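You operate a simulated robot arm through the tools that you are given. There is no shell and no other tool.

Carry out the task below with a simulated robot arm. There is one attempt and no reset: what you move stays moved.

TASK
Draw the green wire out to the 35 cm stop.
Fine: Brake off before you pull. Wind in till the slack meter shows 0 cm, then brake on.

It is judged by the outcome, as a careful person would: the job done as asked, and still so three seconds after it is handed in. It fails if anything else is knocked over, pushed out of place, dropped, spilled or broken.

THE ROBOT
A 6-joint arm with a two-finger gripper, fixed in place. Base frame: the origin is on the floor under the middle of its stand, x ahead of it, y to its left, z up. Readings come in m, degrees, newtons and seconds.
It reaches about 1.572 m from its shoulder. Its first joint turns from -166.0 to 166.0 degrees. Payload 2.45 kg.
The tool frame sits at the grasp point between the pads (the TCP): z along the fingers, y along the line on which they close. The tips reach 0.02 m beyond it. The gripper opens to 0.14 m; its body begins 0.168 m behind the TCP.
Orientation is told as [roll, pitch, yaw] about the base's x, y, z axes, in that order, counted from this pose: with the fingers straight down and closing along the base's y, the tool's x points along the base's -x, its y along +y and its z along -z.

THE INTERFACE
- The arm moves only by the tool servo_tool. Its argument "series" is a list of rows, each a list of 7 numbers: the shift along the tool's x, y, z in units of 50 mm (1.0 is 50 mm), then the turn, a rotation vector about the tool's x, y, z in units of 6 degrees (1.0 is 6 degrees), then the gripper command, from -1 (fully open) to 1 (shut), values between in proportion. In form: [[dx, dy, dz, ax, ay, az, fingers], ...]. A call has 1 to 20 rows; each row shifts and turns the commanded pose from where the row before left it, along the tool's axes as they then stand. A call with a number of a shift or a turn outside -1 to 1 is refused whole. A row lasts 0.2 s, in which the tool goes at most 0.05 m and 8.6 degrees; a call with a longer step from one row to the next is refused whole, and so is a gripper value outside its range. A pose out of reach is approached as far as the arm can. The call stops where the force on the tool passes 40 N (or 10 N more than at its start, if that is more) or the arm is blocked; 0.2 s more then pass. Each finger travels about 0.045 m/s and halts on what it meets, pressing with about 45 N; the grip force reading is that of the motor and also rises with nothing between the fingers. The clock runs only during rows and for 0.2 s after the last one: add rows that do not move to give the fingers time. It gives the time, the measured TCP pose, the force on the tool (base axes), the opening and the grip force at its end, in the units of the frame above (readings bear some noise), with the torque about the TCP (base axes, N m) and any sound that the robot's microphone picked up.
- Cameras (640 x 400 px; columns grow to the right, rows downward): "scene" is fixed at [0.402, -0.6468, 1.1054]; the picture's right is [0.97, -0.24, 0.00], its down [-0.08, -0.33, -0.94] and it looks along [0.23, 0.91, -0.34] (base axes); focal length 340 px, centre (320, 200). "wrist" rides on the gripper at [0.078, 0.011, -0.209] in the tool frame; the picture's right is [-0.14, 0.99, 0.00], its down [-0.92, -0.13, -0.37] and it looks along [-0.37, -0.05, 0.93] (tool axes); focal length 280 px, centre (320, 200). There is no depth. A picture from a camera that has moved, and an enlarged one, comes with that camera's place and axes in the base frame and with its lens.
- snapshot(camera): a new picture of that camera. The clock stands still meanwhile.
- zoom(camera, box): a new picture of the part [left, top, right, bottom] of that camera's present view, enlarged. The clock stands still meanwhile.
- close_job(): hands the job in; it is judged then, once.

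Places have to be worked out from the pictures, the camera data and where the tool is seen. Open the gripper and draw the arm clear of the work before you hand the job in, unless the task says otherwise.

The tools are called after "Call:" as a command line: name --pt "numbers of a row" for each row, then --argument value for the rest, lists and objects as JSON in quotes. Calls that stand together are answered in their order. servo_tool: Moves the arm, as the interface text tells. Its arguments: {"type":"object","properties":{"series":{"type":"array","items":{"type":"array","items":{"type":"number"}}}},"required":["series"]} The other tools are called the same way: snapshot (camera) takes a picture; zoom (camera, box) takes an enlarged picture of a part of a camera's view; close_job () hands the job in.

At the start:

```text
time_s: 0.0
tool_pos: [0.5952, 0.4287, 0.8691]
orientation: [0.0, 0.0, 0.0]
force: [0.4, -0.3, 0.6]
wrist_torque: [0.03, 0.01, -0.01]
finger_gap: 0.1402
gripper_force: 0.1
```

scene: 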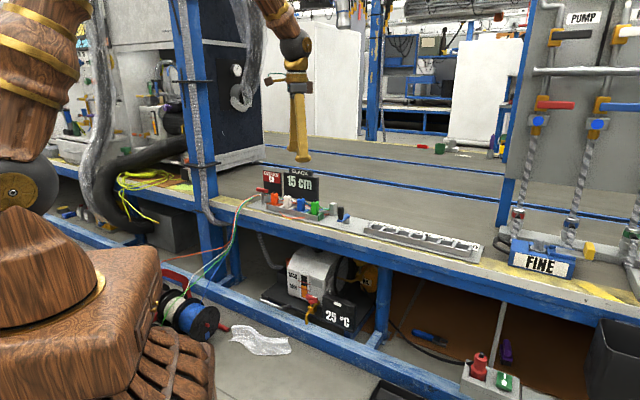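
wrist: 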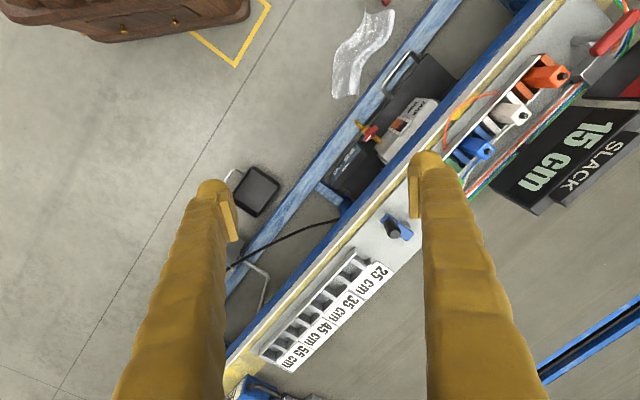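

I start by looking closely at the work area: the wire clips, the slack meter, the stop rail and the knob/brake.

Call:
zoom --camera "scene" --box '[230, 150, 390, 250]'

Call:
zoom --camera "scene" --box '[350, 190, 510, 290]'

Call:
zoom --camera "wrist" --box '[400, 20, 640, 220]'

Call:
zoom --camera "wrist" --box '[220, 200, 440, 400]'

Call:
zoom --camera "scene" --box '[130, 230, 400, 400]'

Call:
zoom --camera "scene" --box '[440, 170, 640, 400]'

```text
4.00 times, centred on (310, 200) of scene
camera zoom: at [0.402, -0.6468, 1.1054], right [0.97, -0.24, 0.0], down [-0.08, -0.33, -0.94], along [0.23, 0.91, -0.34], focal length 1360 px, centre (360, 200)
```

zoom: 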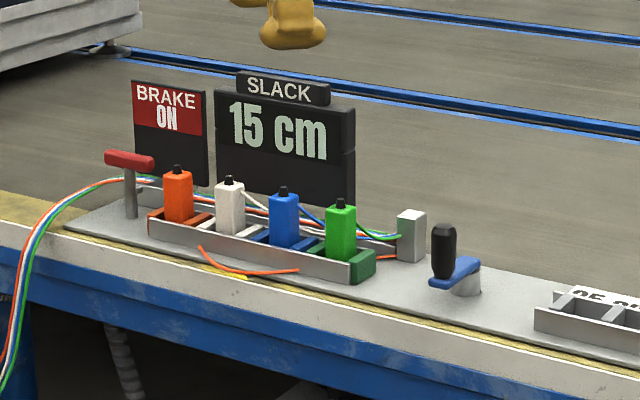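

```text
4.00 times, centred on (430, 240) of scene
camera zoom: at [0.402, -0.6468, 1.1054], right [0.97, -0.24, 0.0], down [-0.08, -0.33, -0.94], along [0.23, 0.91, -0.34], focal length 1360 px, centre (-120, 40)
```

zoom: 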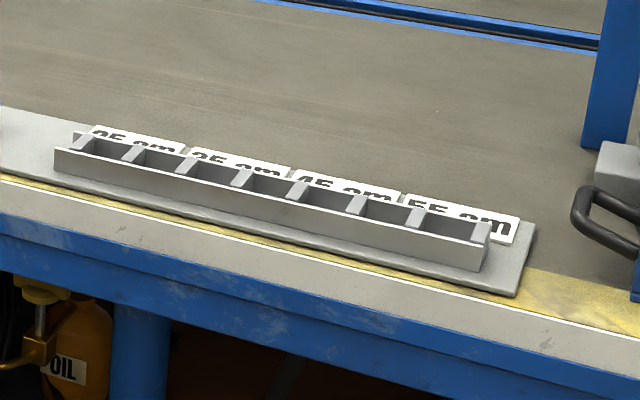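

```text
2.00 times, centred on (520, 120) of wrist
camera zoom: at [0.5169, 0.4391, 1.0767], right [0.14, 0.99, 0.0], down [0.92, -0.13, 0.37], along [0.37, -0.05, -0.93], focal length 561 px, centre (-80, 360)
```

zoom: 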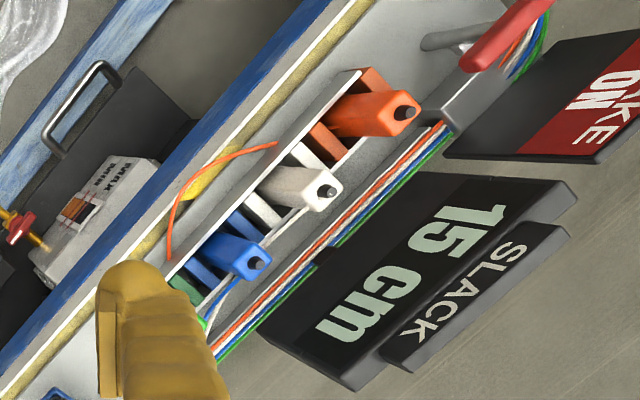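

```text
2.00 times, centred on (330, 300) of wrist
camera zoom: at [0.5169, 0.4391, 1.0767], right [0.14, 0.99, 0.0], down [0.92, -0.13, 0.37], along [0.37, -0.05, -0.93], focal length 561 px, centre (300, 0)
```

zoom: 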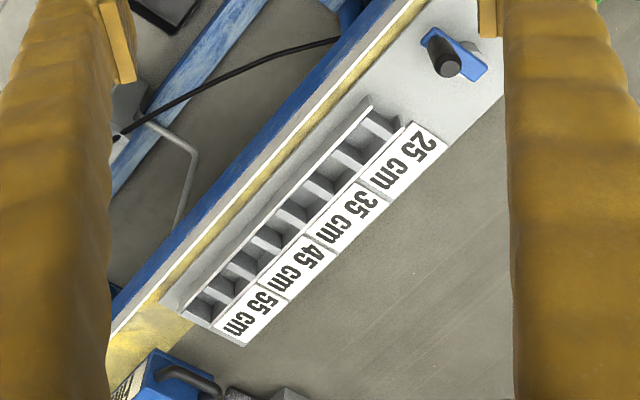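

```text
2.35 times, centred on (265, 315) of scene
camera zoom: at [0.402, -0.6468, 1.1054], right [0.97, -0.24, 0.0], down [-0.08, -0.33, -0.94], along [0.23, 0.91, -0.34], focal length 800 px, centre (449, -71)
```

zoom: 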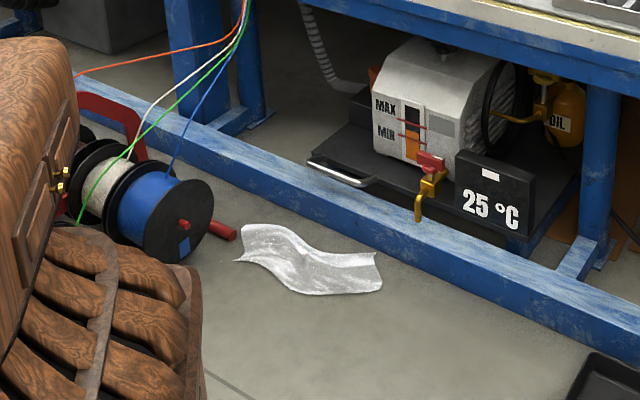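

```text
1.74 times, centred on (540, 285) of scene
camera zoom: at [0.402, -0.6468, 1.1054], right [0.97, -0.24, 0.0], down [-0.08, -0.33, -0.94], along [0.23, 0.91, -0.34], focal length 591 px, centre (-63, 52)
```

zoom: 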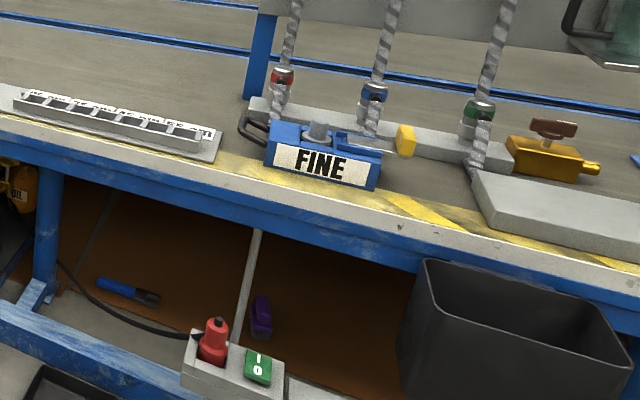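

The rack, crank and stop rail lie along a line at about 45° to the base axes: crank knob near (0.78, 0.54, 0.63), brake T near (0.51, 0.87, 0.61). I turn the tool to line up with the bench and move over the rack, well above everything, for closer views.

Call:
servo_tool --pt "0 0 0 0 0 1 -1" --pt "0 0 0 0 0 1 -1" --pt "0 0 0 0 0 1 -1" --pt "0 0 0 0 0 1 -1" --pt "0 0 0 0 0 1 -1" --pt "0 0 0 0 0 1 -1" --pt "0 0 0 0 0 1 -1" --pt "0 0 0 0 0 0.5 -1" --pt "0.586 0.622 0 0 0 0 -1" --pt "0.586 0.622 0 0 0 0 -1" --pt "0.586 0.622 0 0 0 0 -1" --pt "0.586 0.622 0 0 0 0 -1" --pt "0 0 0 0 0 0 -1"

Call:
snapshot --camera "wrist"

Call:
snapshot --camera "scene"

```text
time_s: 2.8
tool_pos: [0.5998, 0.5992, 0.8679]
orientation: [0.0, 0.0, -45.0]
force: [-0.7, -0.1, -0.8]
wrist_torque: [-0.01, -0.05, -0.03]
finger_gap: 0.1398
gripper_force: 0.1
```

```text
taken
camera wrist: at [0.5516, 0.6619, 1.0755], right [0.8, 0.6, 0.0], down [0.56, -0.74, 0.37], along [0.22, -0.29, -0.93], focal length 280 px, centre (320, 200)
```

wrist: 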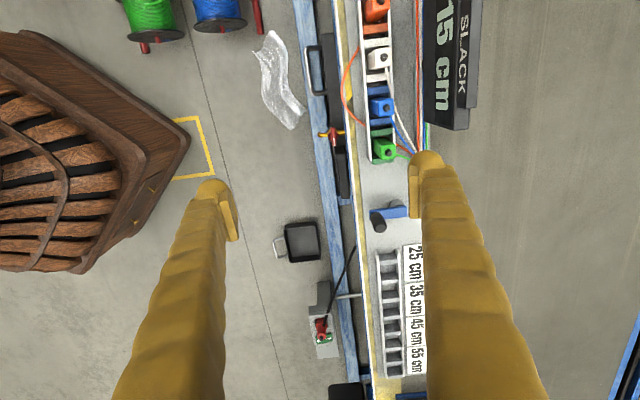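

```text
taken
```

scene: 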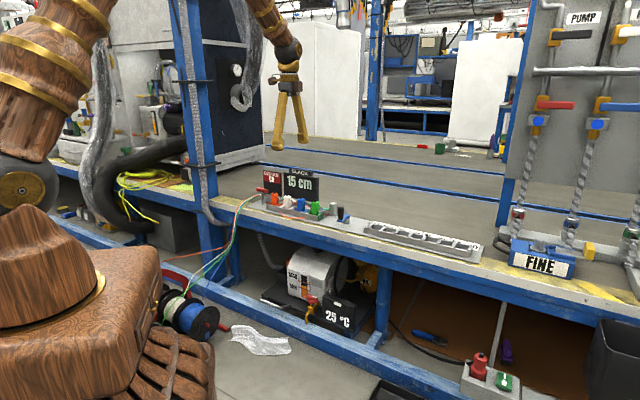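

The view is now aligned with the bench. I enlarge the rack, crank and stop rail to read details.

Call:
zoom --camera "wrist" --box '[330, 0, 490, 100]'

Call:
zoom --camera "wrist" --box '[330, 80, 490, 180]'

Call:
zoom --camera "wrist" --box '[310, 170, 490, 290]'

Call:
zoom --camera "wrist" --box '[310, 230, 500, 400]'

Call:
zoom --camera "scene" --box '[290, 185, 370, 235]'

Call:
zoom --camera "scene" --box '[245, 165, 325, 215]'

```text
4.00 times, centred on (410, 50) of wrist
camera zoom: at [0.5516, 0.6619, 1.0755], right [0.8, 0.6, 0.0], down [0.56, -0.74, 0.37], along [0.22, -0.29, -0.93], focal length 1122 px, centre (-40, 800)
```

zoom: 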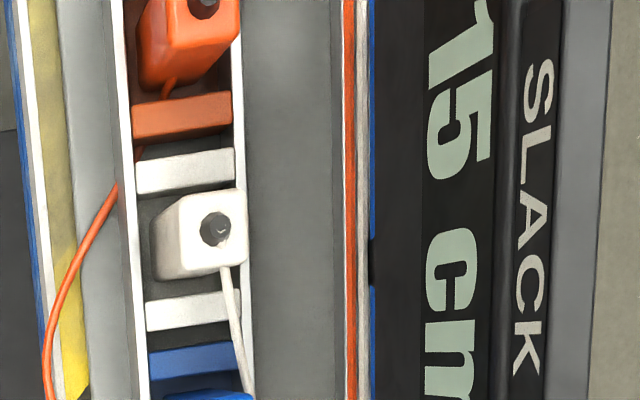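

```text
4.00 times, centred on (410, 130) of wrist
camera zoom: at [0.5516, 0.6619, 1.0755], right [0.8, 0.6, 0.0], down [0.56, -0.74, 0.37], along [0.22, -0.29, -0.93], focal length 1122 px, centre (-40, 480)
```

zoom: 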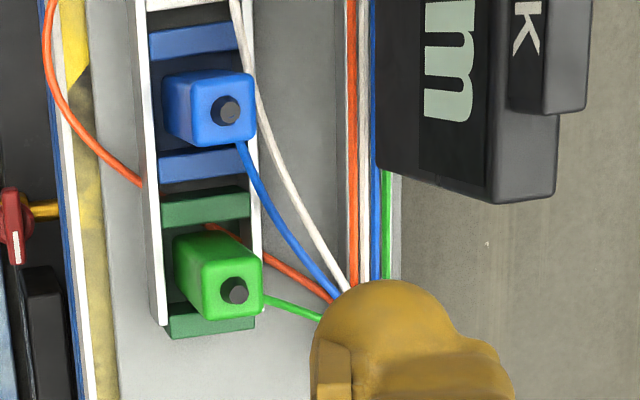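

```text
3.33 times, centred on (400, 230) of wrist
camera zoom: at [0.5516, 0.6619, 1.0755], right [0.8, 0.6, 0.0], down [0.56, -0.74, 0.37], along [0.22, -0.29, -0.93], focal length 935 px, centre (53, 100)
```

zoom: 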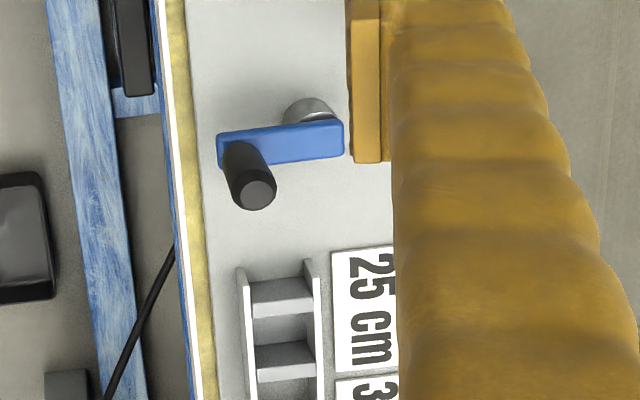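

```text
2.35 times, centred on (405, 315) of wrist
camera zoom: at [0.5516, 0.6619, 1.0755], right [0.8, 0.6, 0.0], down [0.56, -0.74, 0.37], along [0.22, -0.29, -0.93], focal length 660 px, centre (120, -71)
```

zoom: 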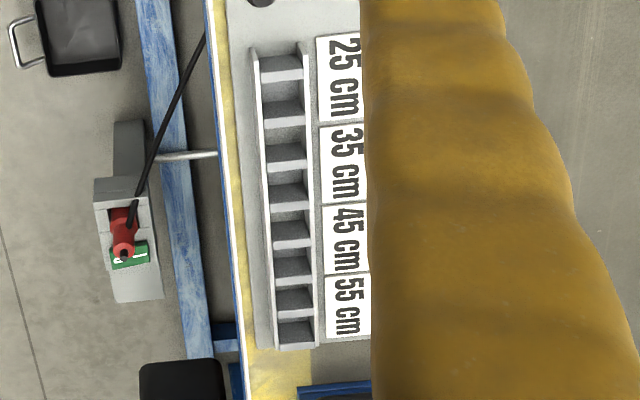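

```text
8.00 times, centred on (330, 210) of scene
camera zoom: at [0.402, -0.6468, 1.1054], right [0.97, -0.24, 0.0], down [-0.08, -0.33, -0.94], along [0.23, 0.91, -0.34], focal length 2720 px, centre (240, 120)
```

zoom: 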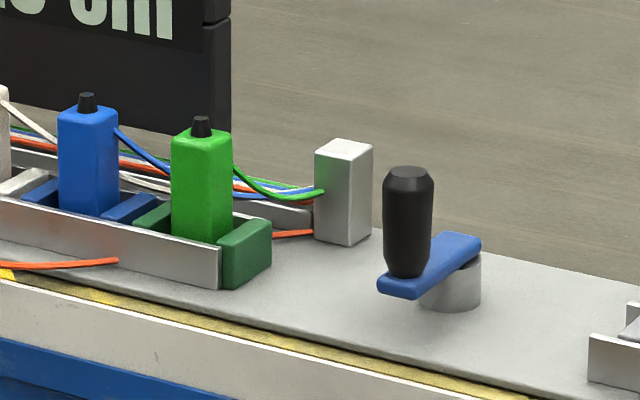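

```text
8.00 times, centred on (285, 190) of scene
camera zoom: at [0.402, -0.6468, 1.1054], right [0.97, -0.24, 0.0], down [-0.08, -0.33, -0.94], along [0.23, 0.91, -0.34], focal length 2720 px, centre (600, 280)
```

zoom: 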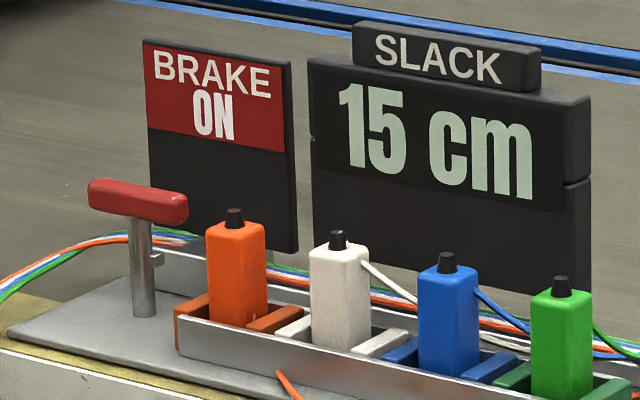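

The labels line up with slots 1, 3, 5 and 7 of the rail, so 35 cm is the third slot. Next I go over the brake T-handle (about (0.51, 0.873, 0.61)) at safe height to see how it moves.

Call:
servo_tool --pt "0.735 0.371 0.194 0 0 0 -1" --pt "0.735 0.371 0.194 0 0 0 -1" --pt "0.735 0.371 0.194 0 0 0 -1" --pt "0.735 0.371 0.194 0 0 0 -1" --pt "0.735 0.371 0.194 0 0 0 -1" --pt "0.735 0.371 0.194 0 0 0 -1" --pt "0.735 0.371 0.194 0 0 0 -1" --pt "0 0 0 0 0 0 -1"

Call:
snapshot --camera "wrist"

Call:
zoom --camera "scene" --box '[245, 140, 325, 190]'

```text
time_s: 4.6
tool_pos: [0.509, 0.875, 0.8001]
orientation: [0.0, 0.0, -45.1]
force: [-0.9, -0.3, -0.9]
wrist_torque: [0.01, -0.01, -0.03]
finger_gap: 0.1399
gripper_force: 0.0
```

```text
taken
camera wrist: at [0.462, 0.9383, 1.0072], right [0.8, 0.6, 0.0], down [0.56, -0.74, 0.37], along [0.22, -0.29, -0.93], focal length 280 px, centre (320, 200)
```

wrist: 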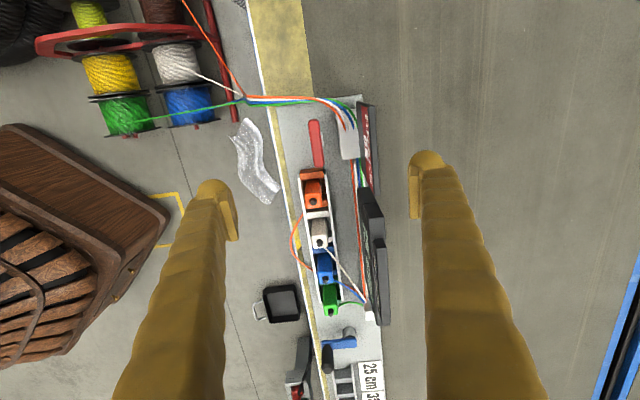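

```text
8.00 times, centred on (285, 165) of scene
camera zoom: at [0.402, -0.6468, 1.1054], right [0.97, -0.24, 0.0], down [-0.08, -0.33, -0.94], along [0.23, 0.91, -0.34], focal length 2720 px, centre (600, 480)
```

zoom: 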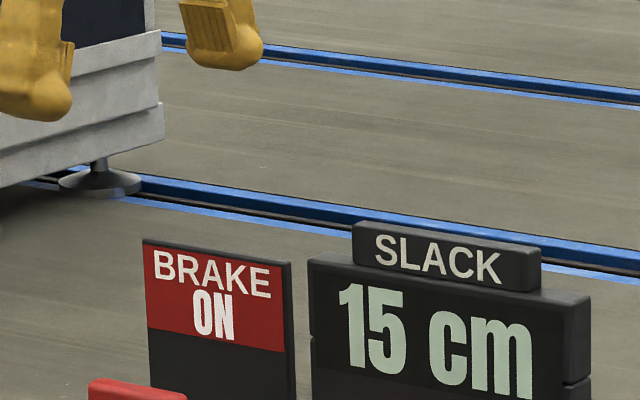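

The brake handle is at about (317,145) in the wrist view. I enlarge it.

Call:
zoom --camera "wrist" --box '[270, 90, 400, 190]'

Call:
zoom --camera "wrist" --box '[270, 220, 400, 320]'

Call:
zoom --camera "wrist" --box '[290, 300, 410, 400]'

Call:
zoom --camera "scene" --box '[245, 175, 285, 210]'

```text
4.00 times, centred on (335, 140) of wrist
camera zoom: at [0.462, 0.9383, 1.0072], right [0.8, 0.6, 0.0], down [0.56, -0.74, 0.37], along [0.22, -0.29, -0.93], focal length 1122 px, centre (260, 440)
```

zoom: 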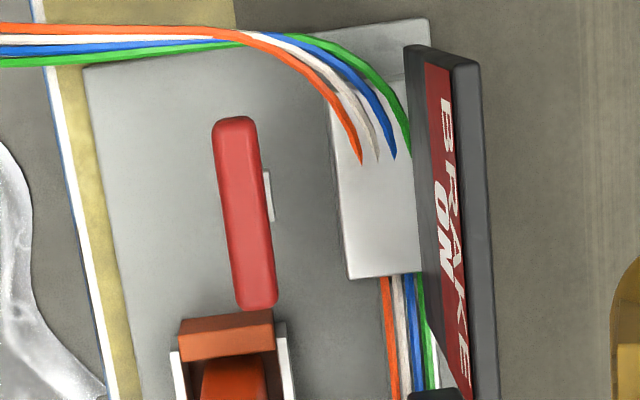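

```text
4.00 times, centred on (335, 270) of wrist
camera zoom: at [0.462, 0.9383, 1.0072], right [0.8, 0.6, 0.0], down [0.56, -0.74, 0.37], along [0.22, -0.29, -0.93], focal length 1122 px, centre (260, -80)
```

zoom: 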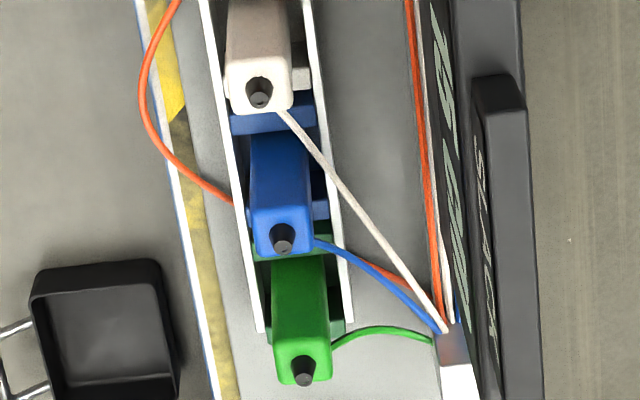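

```text
4.00 times, centred on (350, 350) of wrist
camera zoom: at [0.462, 0.9383, 1.0072], right [0.8, 0.6, 0.0], down [0.56, -0.74, 0.37], along [0.22, -0.29, -0.93], focal length 1122 px, centre (200, -400)
```

zoom: 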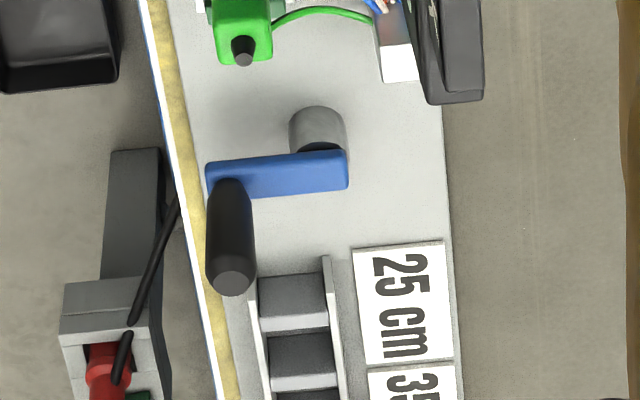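

```text
11.43 times, centred on (265, 192) of scene
camera zoom: at [0.402, -0.6468, 1.1054], right [0.97, -0.24, 0.0], down [-0.08, -0.33, -0.94], along [0.23, 0.91, -0.34], focal length 3886 px, centre (949, 286)
```

zoom: 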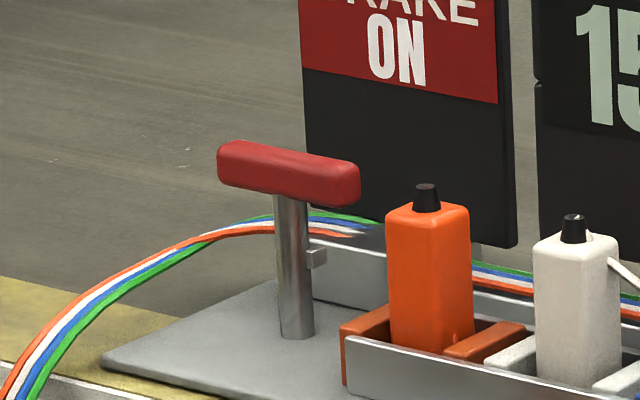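

The brake is a T-bar on a vertical post, bar along the bench, roughly at (s-axis) the middle of the plate with the display about 5 cm behind it. I check the finger shape and thickness before choosing how to grip it.

Call:
zoom --camera "scene" --box '[220, 40, 320, 160]'

Call:
zoom --camera "wrist" --box '[380, 130, 540, 260]'

```text
3.33 times, centred on (270, 100) of scene
camera zoom: at [0.402, -0.6468, 1.1054], right [0.97, -0.24, 0.0], down [-0.08, -0.33, -0.94], along [0.23, 0.91, -0.34], focal length 1134 px, centre (487, 533)
```

zoom: 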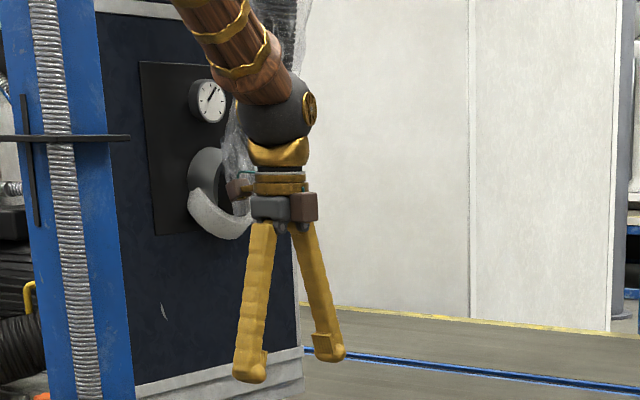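

```text
3.08 times, centred on (460, 195) of wrist
camera zoom: at [0.462, 0.9383, 1.0072], right [0.8, 0.6, 0.0], down [0.56, -0.74, 0.37], along [0.22, -0.29, -0.93], focal length 863 px, centre (-111, 215)
```

zoom: 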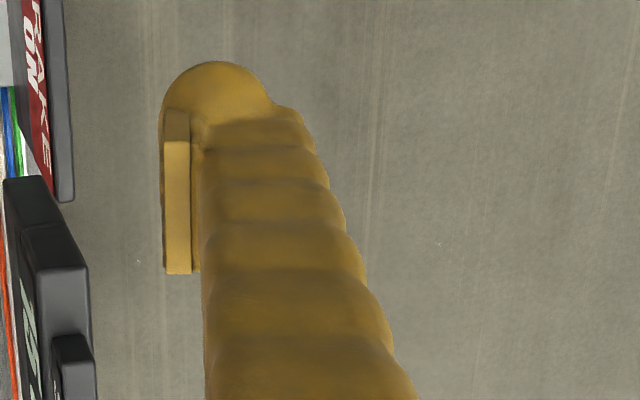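

Fingers are roughly 3 cm thick and splay outward, so the gap behind the brake bar is tight. I zoom much closer on the brake from both cameras to understand its mechanism (the small tab on its post).

Call:
zoom --camera "wrist" --box '[300, 112, 348, 170]'

Call:
zoom --camera "scene" --box '[256, 182, 280, 206]'

```text
6.90 times, centred on (324, 141) of wrist
camera zoom: at [0.462, 0.9383, 1.0072], right [0.8, 0.6, 0.0], down [0.56, -0.74, 0.37], along [0.22, -0.29, -0.93], focal length 1934 px, centre (292, 607)
```

zoom: 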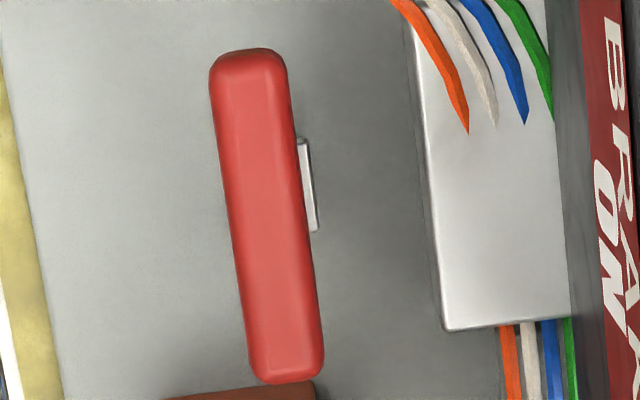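

```text
16.00 times, centred on (268, 194) of scene
camera zoom: at [0.402, -0.6468, 1.1054], right [0.97, -0.24, 0.0], down [-0.08, -0.33, -0.94], along [0.23, 0.91, -0.34], focal length 5441 px, centre (1152, 296)
```

zoom: 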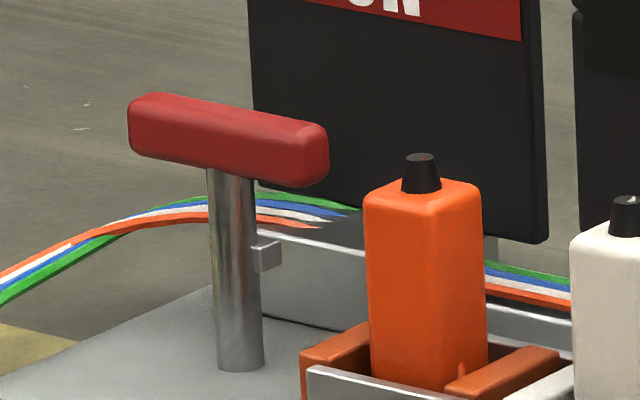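

I set the gripper to a small opening here in free space, to see the finger shape at the gap I would use on the brake bar.

Call:
servo_tool --pt "0 0 0 0 0 0 0.55" --pt "0 0 0 0 0 0 0.55" --pt "0 0 0 0 0 0 0.55" --pt "0 0 0 0 0 0 0.55" --pt "0 0 0 0 0 0 0.55" --pt "0 0 0 0 0 0 0.55" --pt "0 0 0 0 0 0 0.55" --pt "0 0 0 0 0 0 0.55"

Call:
snapshot --camera "wrist"

Call:
zoom --camera "scene" --box '[240, 60, 320, 160]'

```text
time_s: 6.4
tool_pos: [0.5096, 0.8752, 0.7999]
orientation: [0.0, 0.0, -45.0]
force: [-0.8, 0.4, 0.1]
wrist_torque: [-0.03, -0.02, -0.01]
finger_gap: 0.0317
gripper_force: 0.0
```

```text
taken
camera wrist: at [0.462, 0.9381, 1.0074], right [0.8, 0.6, 0.0], down [0.56, -0.74, 0.37], along [0.22, -0.29, -0.93], focal length 280 px, centre (320, 200)
```

wrist: 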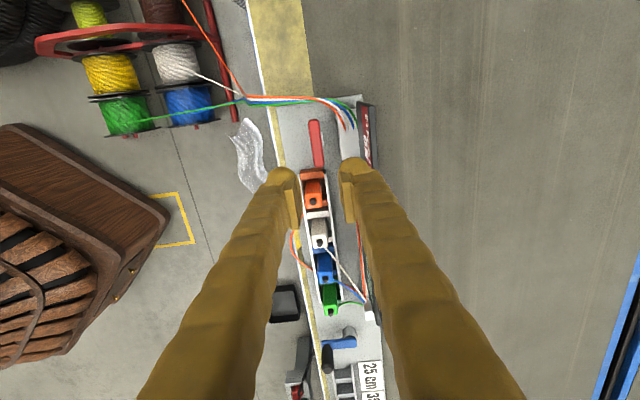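

```text
4.00 times, centred on (280, 110) of scene
camera zoom: at [0.402, -0.6468, 1.1054], right [0.97, -0.24, 0.0], down [-0.08, -0.33, -0.94], along [0.23, 0.91, -0.34], focal length 1360 px, centre (480, 560)
```

zoom: 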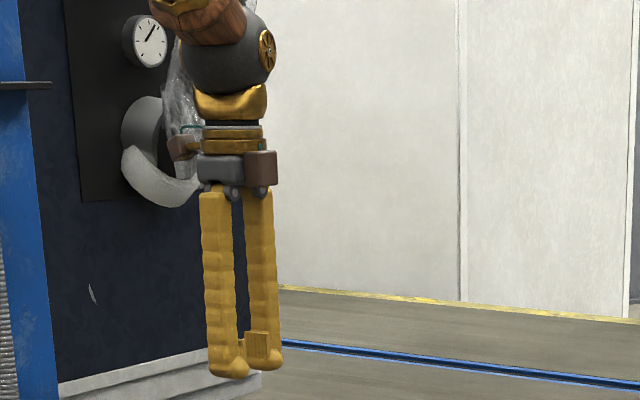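

At this gap the fingers hang parallel, about 3.1 cm thick each, so a straddle of the bar fits if the opening stays near 26 mm and the back finger stays ~9 mm off the display. I move over the bar and down to just above the display top to refine alignment.

Call:
servo_tool --pt "0.15 -0.1 0 0 0 0 0.63" --pt "0 0 0.5 0 0 0 0.63" --pt "0 0 0.5 0 0 0 0.63" --pt "0 0 0.4 0 0 0 0.63" --pt "0 0 0 0 0 0 0.63"

Call:
snapshot --camera "wrist"

Call:
zoom --camera "wrist" --box '[260, 80, 400, 220]'

Call:
zoom --camera "scene" --box '[235, 130, 315, 210]'

```text
time_s: 7.6
tool_pos: [0.503, 0.8744, 0.7314]
orientation: [0.1, 0.0, -45.0]
force: [0.2, -0.3, -0.1]
wrist_torque: [0.02, 0.02, 0.01]
finger_gap: 0.0255
gripper_force: 0.0
```

```text
taken
camera wrist: at [0.4547, 0.9378, 0.9389], right [0.8, 0.6, 0.0], down [0.56, -0.74, 0.37], along [0.22, -0.29, -0.93], focal length 280 px, centre (320, 200)
```

wrist: 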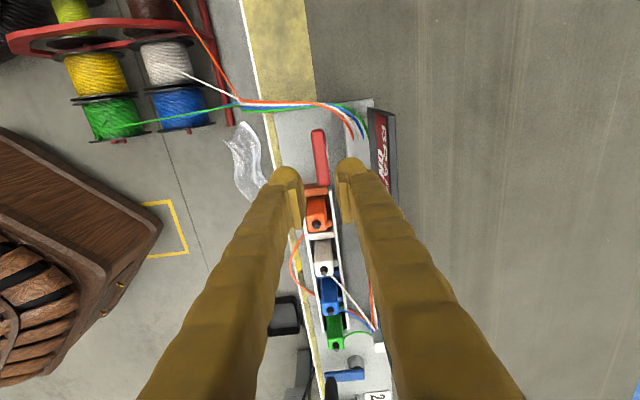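

```text
2.86 times, centred on (330, 150) of wrist
camera zoom: at [0.4547, 0.9378, 0.9389], right [0.8, 0.6, 0.0], down [0.56, -0.74, 0.37], along [0.22, -0.29, -0.93], focal length 801 px, centre (291, 343)
```

zoom: 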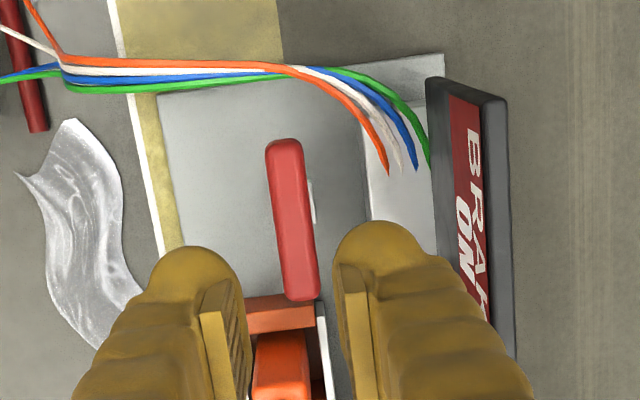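

```text
5.00 times, centred on (275, 170) of scene
camera zoom: at [0.402, -0.6468, 1.1054], right [0.97, -0.24, 0.0], down [-0.08, -0.33, -0.94], along [0.23, 0.91, -0.34], focal length 1700 px, centre (545, 350)
```

zoom: 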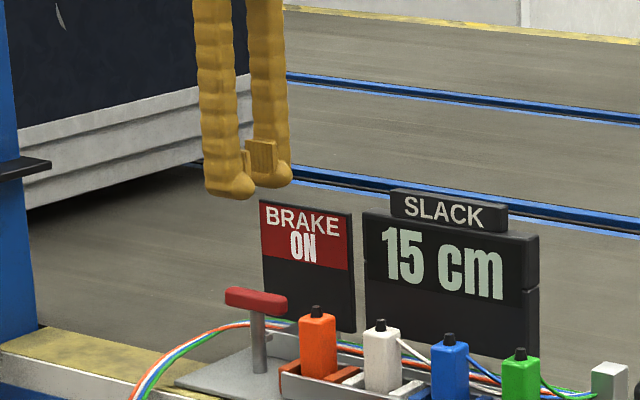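

The bar centre works out at about s=-0.266, t=0.975, top z≈0.616; the TCP is within 4 mm. I shift 3.5 mm along the bar and descend halfway, then check clearance to the display.

Call:
servo_tool --pt "0.07 0 0.2 0 0 0 0.63" --pt "0 0 0.4 0 0 0 0.63" --pt "0 0 0.4 0 0 0 0.63" --pt "0 0 0.3 0 0 0 0.63" --pt "0 0 0 0 0 0 0.63"

Call:
zoom --camera "wrist" --box '[250, 90, 410, 230]'

Call:
zoom --camera "scene" --box '[245, 150, 305, 210]'

```text
time_s: 8.8
tool_pos: [0.4998, 0.8781, 0.6665]
orientation: [-0.1, 0.0, -45.0]
force: [0.1, -0.2, 0.4]
wrist_torque: [0.01, 0.01, 0.03]
finger_gap: 0.0258
gripper_force: 0.0
```

```text
2.86 times, centred on (330, 160) of wrist
camera zoom: at [0.4523, 0.9418, 0.8743], right [0.8, 0.6, 0.0], down [0.56, -0.74, 0.37], along [0.22, -0.29, -0.93], focal length 801 px, centre (291, 314)
```

zoom: 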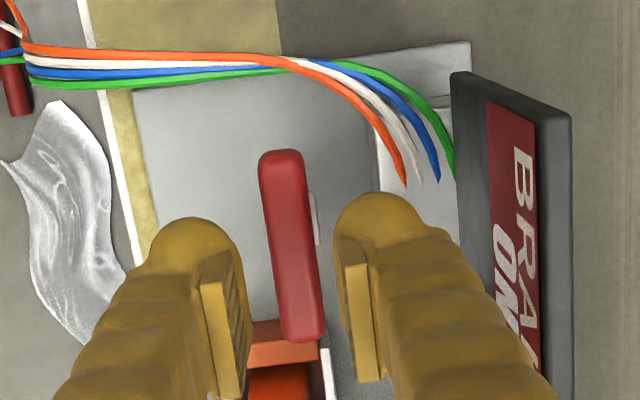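

```text
6.67 times, centred on (275, 180) of scene
camera zoom: at [0.402, -0.6468, 1.1054], right [0.97, -0.24, 0.0], down [-0.08, -0.33, -0.94], along [0.23, 0.91, -0.34], focal length 2267 px, centre (620, 333)
```

zoom: 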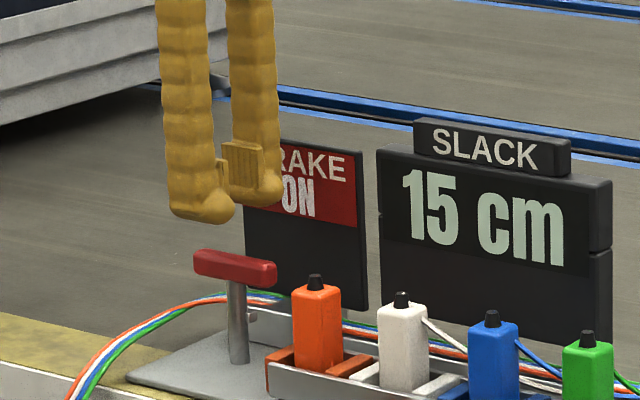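

Bar sits centred between the pads and the back finger is clear of the display. I continue straight down to z≈0.613.

Call:
servo_tool --pt "0 0 0.3 0 0 0 0.63" --pt "0 0 0.3 0 0 0 0.63" --pt "0 0 0.3 0 0 0 0.63" --pt "0 0 0.17 0 0 0 0.63" --pt "0 0 0 0 0 0 0.63"

Call:
zoom --camera "wrist" --box '[250, 90, 410, 230]'

Call:
zoom --camera "scene" --box '[245, 160, 305, 220]'

```text
time_s: 10.0
tool_pos: [0.4999, 0.8757, 0.6123]
orientation: [0.0, 0.0, -45.0]
force: [0.1, 0.6, 0.2]
wrist_torque: [-0.02, 0.0, 0.02]
finger_gap: 0.0258
gripper_force: 0.1
```

```text
2.86 times, centred on (330, 160) of wrist
camera zoom: at [0.4514, 0.9399, 0.8207], right [0.8, 0.6, 0.0], down [0.56, -0.74, 0.37], along [0.22, -0.29, -0.93], focal length 801 px, centre (291, 314)
```

zoom: 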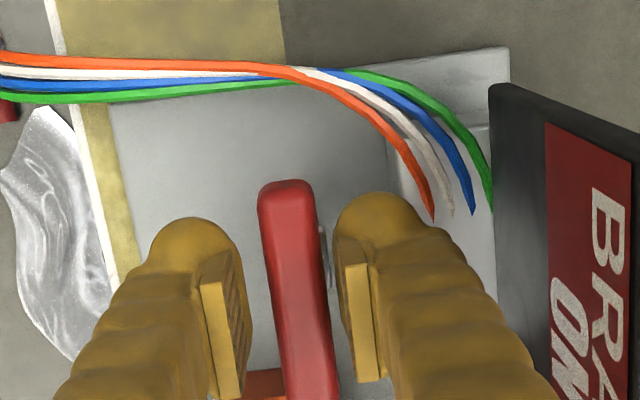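

```text
6.67 times, centred on (275, 190) of scene
camera zoom: at [0.402, -0.6468, 1.1054], right [0.97, -0.24, 0.0], down [-0.08, -0.33, -0.94], along [0.23, 0.91, -0.34], focal length 2267 px, centre (620, 267)
```

zoom: 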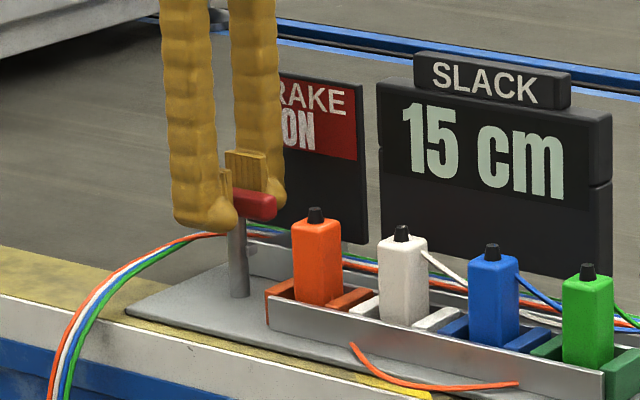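

The fingers straddle the bar with clear room to the display. I close on it.

Call:
servo_tool --pt "0 0 0 0 0 0 1" --pt "0 0 0 0 0 0 1" --pt "0 0 0 0 0 0 1" --pt "0 0 0 0 0 0 1"

Call:
zoom --camera "wrist" --box '[250, 90, 410, 230]'

```text
time_s: 10.9
tool_pos: [0.5004, 0.8783, 0.6135]
orientation: [0.2, 0.0, -45.1]
force: [3.0, 6.8, -3.9]
wrist_torque: [-0.02, -0.06, 0.01]
finger_gap: 0.0148
gripper_force: 41.3
stopped in row 4: the force on the tool passed its limit at 42 N (the readings are from after the stop); the commanded pose is now the measured one
```

```text
2.86 times, centred on (330, 160) of wrist
camera zoom: at [0.4524, 0.9407, 0.8213], right [0.8, 0.6, 0.0], down [0.56, -0.74, 0.37], along [0.22, -0.29, -0.93], focal length 801 px, centre (291, 314)
```

zoom: 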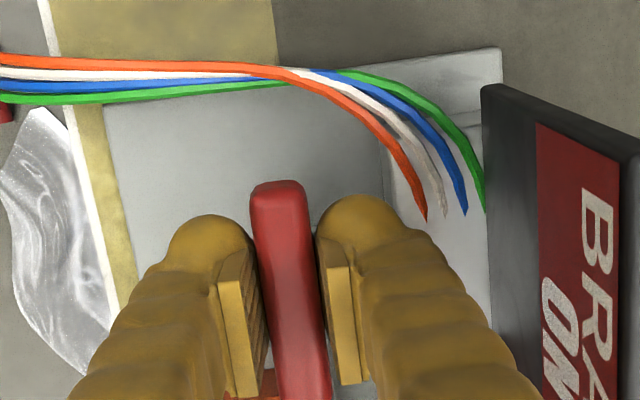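

The bar is gripped (gap 14.8 mm). I try a very small turn about the vertical to feel whether it is a rotary handle.

Call:
servo_tool --pt "0 0 0 0 0 0 1" --pt "0 0 0 0 0 0.5 1" --pt "0 0 0 0 0 0 1"

```text
time_s: 11.7
tool_pos: [0.5001, 0.8783, 0.6139]
orientation: [0.2, 0.0, -47.9]
force: [9.9, 15.4, -12.5]
wrist_torque: [0.1, -0.12, 1.04]
finger_gap: 0.0159
gripper_force: 41.6
```

Turning that way meets 1 N·m of resistance. I try the opposite way.

Call:
servo_tool --pt "0 0 0 0 0 -0.5 1" --pt "0 0 0 0 0 0 1" --pt "0 0 0 0 0 -0.5 1" --pt "0 0 0 0 0 0 1"

Call:
zoom --camera "wrist" --box '[250, 90, 410, 230]'

```text
time_s: 12.7
tool_pos: [0.5008, 0.8778, 0.6126]
orientation: [0.2, -0.1, -42.0]
force: [-6.7, 0.8, 6.4]
wrist_torque: [-0.01, 0.08, -0.01]
finger_gap: 0.015
gripper_force: 41.6
```

```text
2.86 times, centred on (330, 160) of wrist
camera zoom: at [0.4493, 0.938, 0.8214], right [0.76, 0.64, 0.0], down [0.6, -0.71, 0.37], along [0.24, -0.28, -0.93], focal length 801 px, centre (291, 314)
```

zoom: 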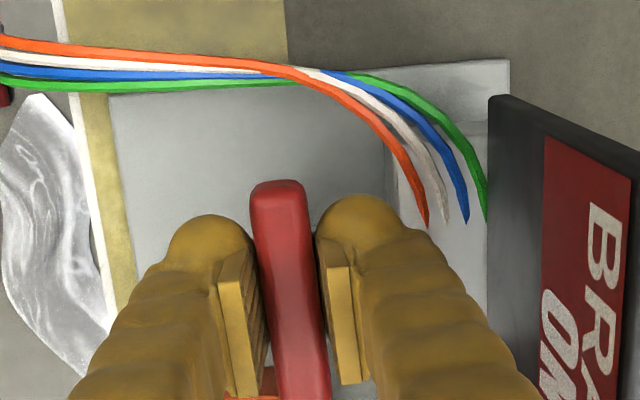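

No resistance this way: the bar turned with the tool to -42° with zero torque. So it turns counter-clockwise seen from above; I continue in steps and check the display.

Call:
servo_tool --pt "0 0 0 0 0 -0.8 1" --pt "0 0 0 0 0 -0.8 1" --pt "0 0 0 0 0 -0.8 1" --pt "0 0 0 0 0 -0.8 1" --pt "0 0 0 0 0 0 1"

Call:
zoom --camera "scene" --box '[245, 160, 325, 220]'

Call:
snapshot --camera "wrist"

```text
time_s: 13.9
tool_pos: [0.5002, 0.8782, 0.6141]
orientation: [0.1, 0.0, -22.7]
force: [-15.5, -14.9, 15.5]
wrist_torque: [-0.2, 0.06, -0.05]
finger_gap: 0.0148
gripper_force: 40.6
```

```text
6.67 times, centred on (285, 190) of scene
camera zoom: at [0.402, -0.6468, 1.1054], right [0.97, -0.24, 0.0], down [-0.08, -0.33, -0.94], along [0.23, 0.91, -0.34], focal length 2267 px, centre (553, 267)
```

zoom: 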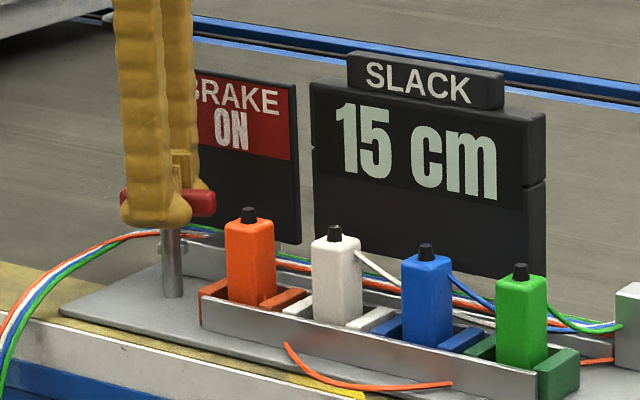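

```text
taken
camera wrist: at [0.432, 0.9175, 0.8213], right [0.51, 0.86, 0.0], down [0.8, -0.47, 0.37], along [0.32, -0.19, -0.93], focal length 280 px, centre (320, 200)
```

wrist: 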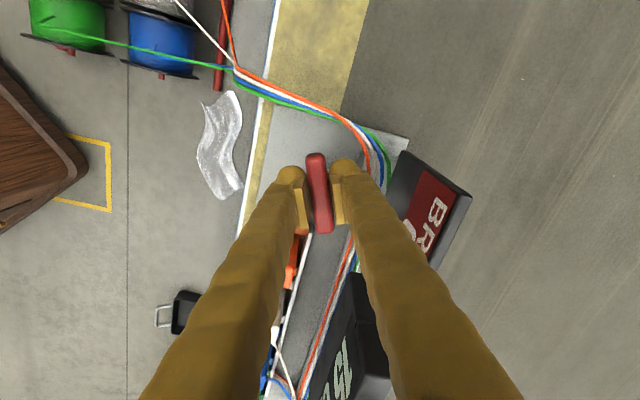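

The bar is turning with the fingers; the display still reads ON. Side force has grown to ~21 N, so I pause to read it settled.

Call:
servo_tool --pt "0 0 0 0 0 0 1" --pt "0 0 0 0 0 0 1"

```text
time_s: 14.5
tool_pos: [0.4997, 0.8782, 0.6132]
orientation: [0.2, 0.0, -22.8]
force: [-16.3, -20.9, 16.1]
wrist_torque: [-0.24, 0.22, -0.07]
finger_gap: 0.0148
gripper_force: 41.2
```

Steady reaction pushes the tool toward the front and up, so the axis is slightly offset from my TCP. I ease 1 mm forward-of-bench and 1 mm up to relieve it.

Call:
servo_tool --pt "0.008 -0.019 -0.02 0 0 0 1" --pt "0 0 0 0 0 0 1"

```text
time_s: 15.1
tool_pos: [0.5001, 0.8775, 0.6141]
orientation: [0.2, -0.1, -22.8]
force: [2.4, -9.0, -8.5]
wrist_torque: [-0.08, -0.07, -0.02]
finger_gap: 0.0152
gripper_force: 41.2
```

Forces are small now (stiffness about 22 N/mm). I continue turning.

Call:
servo_tool --pt "0 0 -0.007 0 0 -0.8 1" --pt "0 0 0 0 0 -0.8 1" --pt "0 0 0 0 0 -0.8 1" --pt "0 0 0 0 0 0 1"

Call:
zoom --camera "scene" --box '[245, 160, 325, 220]'

```text
time_s: 16.1
tool_pos: [0.5, 0.876, 0.6143]
orientation: [0.0, -0.1, -8.3]
force: [9.9, -11.3, -28.0]
wrist_torque: [-0.1, -0.05, -0.04]
finger_gap: 0.0152
gripper_force: 41.0
```

```text
6.67 times, centred on (285, 190) of scene
camera zoom: at [0.402, -0.6468, 1.1054], right [0.97, -0.24, 0.0], down [-0.08, -0.33, -0.94], along [0.23, 0.91, -0.34], focal length 2267 px, centre (553, 267)
```

zoom: 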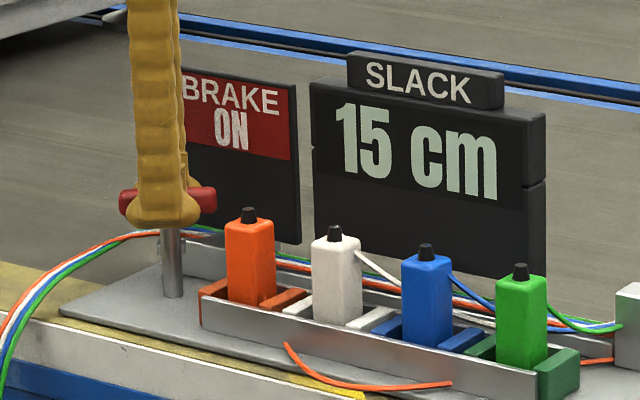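

The bar is now about 37° turned and still rotating freely. I relieve the forces by small shifts and continue toward 90°.

Call:
servo_tool --pt "-0.009 -0.009 0.022 0 0 0 1" --pt "0 0 0 0 0 -0.8 1" --pt "0 0 0 0 0 -0.8 1" --pt "0 0 0 0 0 -0.8 1" --pt "0 0 0 0 0 0 1"

Call:
zoom --camera "scene" --box '[245, 160, 325, 220]'

```text
time_s: 17.3
tool_pos: [0.4985, 0.8769, 0.614]
orientation: [0.1, -0.1, 6.1]
force: [2.9, -12.1, -17.9]
wrist_torque: [-0.13, -0.12, -0.02]
finger_gap: 0.0151
gripper_force: 41.2
```

```text
6.67 times, centred on (285, 190) of scene
camera zoom: at [0.402, -0.6468, 1.1054], right [0.97, -0.24, 0.0], down [-0.08, -0.33, -0.94], along [0.23, 0.91, -0.34], focal length 2267 px, centre (553, 267)
```

zoom: 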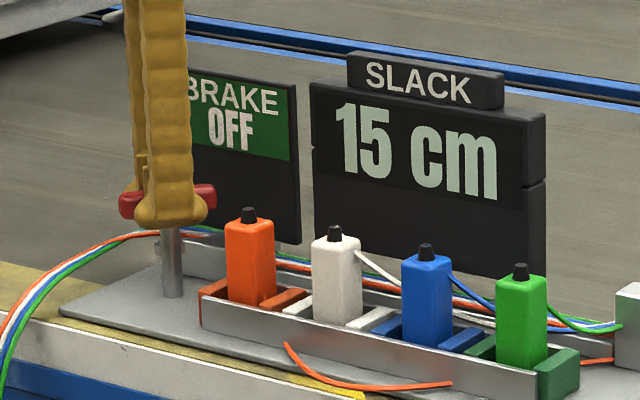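

The display now shows BRAKE OFF. I turn a bit further to get it well into the OFF position, until I feel its stop.

Call:
servo_tool --pt "0 -0.007 0.014 0 0 0 1" --pt "0 0 0 0 0 -0.8 1" --pt "0 0 0 0 0 -0.8 1" --pt "0 0 0 0 0 -0.8 1" --pt "0 0 0 0 0 0 1"

```text
time_s: 18.5
tool_pos: [0.5003, 0.8767, 0.6145]
orientation: [0.1, -0.1, 20.4]
force: [-4.7, -25.0, 7.5]
wrist_torque: [-0.28, 0.19, -0.06]
finger_gap: 0.015
gripper_force: 41.6
```

Still free. I relieve the side force and carry on toward 90°.

Call:
servo_tool --pt "0.011 -0.017 -0.005 0 0 0 1" --pt "0 0 0 0 0 -0.8 1" --pt "0 0 0 0 0 -0.8 1" --pt "0 0 0 0 0 -0.8 1" --pt "0 0 0 0 0 0 1"

```text
time_s: 19.7
tool_pos: [0.5003, 0.8759, 0.615]
orientation: [0.0, -0.2, 34.8]
force: [15.9, -16.8, 3.5]
wrist_torque: [-0.11, -0.21, 0.01]
finger_gap: 0.0152
gripper_force: 41.0
```

At 80° and still free. I go the last 10°, in smaller steps.

Call:
servo_tool --pt "-0.004 -0.019 0 0 0 0 1" --pt "0 0 0 0 0 -0.5 1" --pt "0 0 0 0 0 -0.5 1" --pt "0 0 0 0 0 -0.5 1" --pt "0 0 0 0 0 0 1"

Call:
zoom --camera "scene" --box '[245, 160, 325, 220]'

Call:
snapshot --camera "wrist"

```text
time_s: 20.9
tool_pos: [0.5005, 0.8744, 0.614]
orientation: [0.1, -0.3, 43.7]
force: [10.1, -1.1, 5.6]
wrist_torque: [0.01, -0.13, -0.02]
finger_gap: 0.015
gripper_force: 41.0
```

```text
6.67 times, centred on (285, 190) of scene
camera zoom: at [0.402, -0.6468, 1.1054], right [0.97, -0.24, 0.0], down [-0.08, -0.33, -0.94], along [0.23, 0.91, -0.34], focal length 2267 px, centre (553, 267)
```

zoom: 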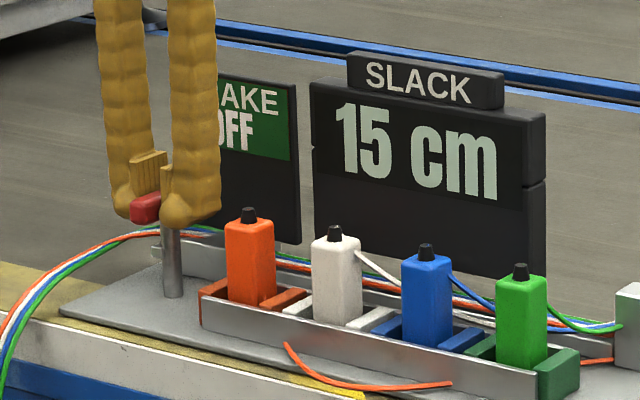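

```text
taken
camera wrist: at [0.4361, 0.8283, 0.8212], right [-0.59, 0.81, 0.0], down [0.75, 0.54, 0.37], along [0.3, 0.22, -0.93], focal length 280 px, centre (320, 200)
```

wrist: 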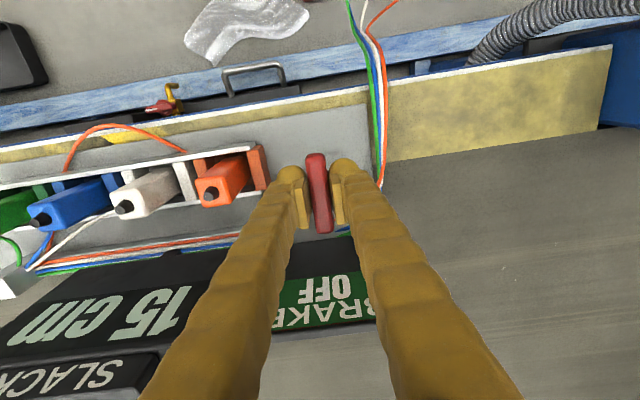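

The brake bar is at 90° with the display steadily OFF and no torque. I release with a small opening and rise straight up.

Call:
servo_tool --pt "0 0 0 0 0 0 0.55" --pt "0 0 0 0 0 0 0.55" --pt "0 0 0 0 0 0 0.5" --pt "0 0 -0.4 0 0 0 0.5" --pt "0 0 -0.6 0 0 0 0.5" --pt "0 0 -0.8 0 0 0 0.5" --pt "0 0 -0.8 0 0 0 0.5" --pt "0 0 -0.8 0 0 0 0.5" --pt "0 0 0 0 0 0 0.5"

Call:
zoom --camera "scene" --box '[245, 160, 325, 220]'

Call:
snapshot --camera "wrist"

```text
time_s: 22.9
tool_pos: [0.5009, 0.874, 0.7858]
orientation: [0.0, -0.3, 43.9]
force: [-0.3, -1.0, 0.9]
wrist_torque: [0.0, 0.01, 0.01]
finger_gap: 0.0347
gripper_force: 0.1
```

```text
6.67 times, centred on (285, 190) of scene
camera zoom: at [0.402, -0.6468, 1.1054], right [0.97, -0.24, 0.0], down [-0.08, -0.33, -0.94], along [0.23, 0.91, -0.34], focal length 2267 px, centre (553, 267)
```

zoom: 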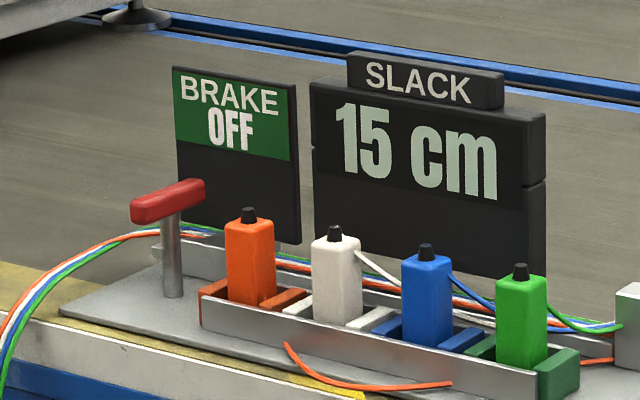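

```text
taken
camera wrist: at [0.436, 0.8272, 0.9926], right [-0.59, 0.81, 0.0], down [0.75, 0.54, 0.37], along [0.3, 0.22, -0.93], focal length 280 px, centre (320, 200)
```

wrist: 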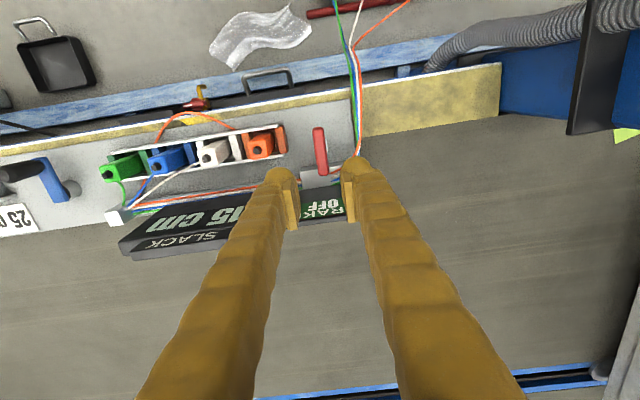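

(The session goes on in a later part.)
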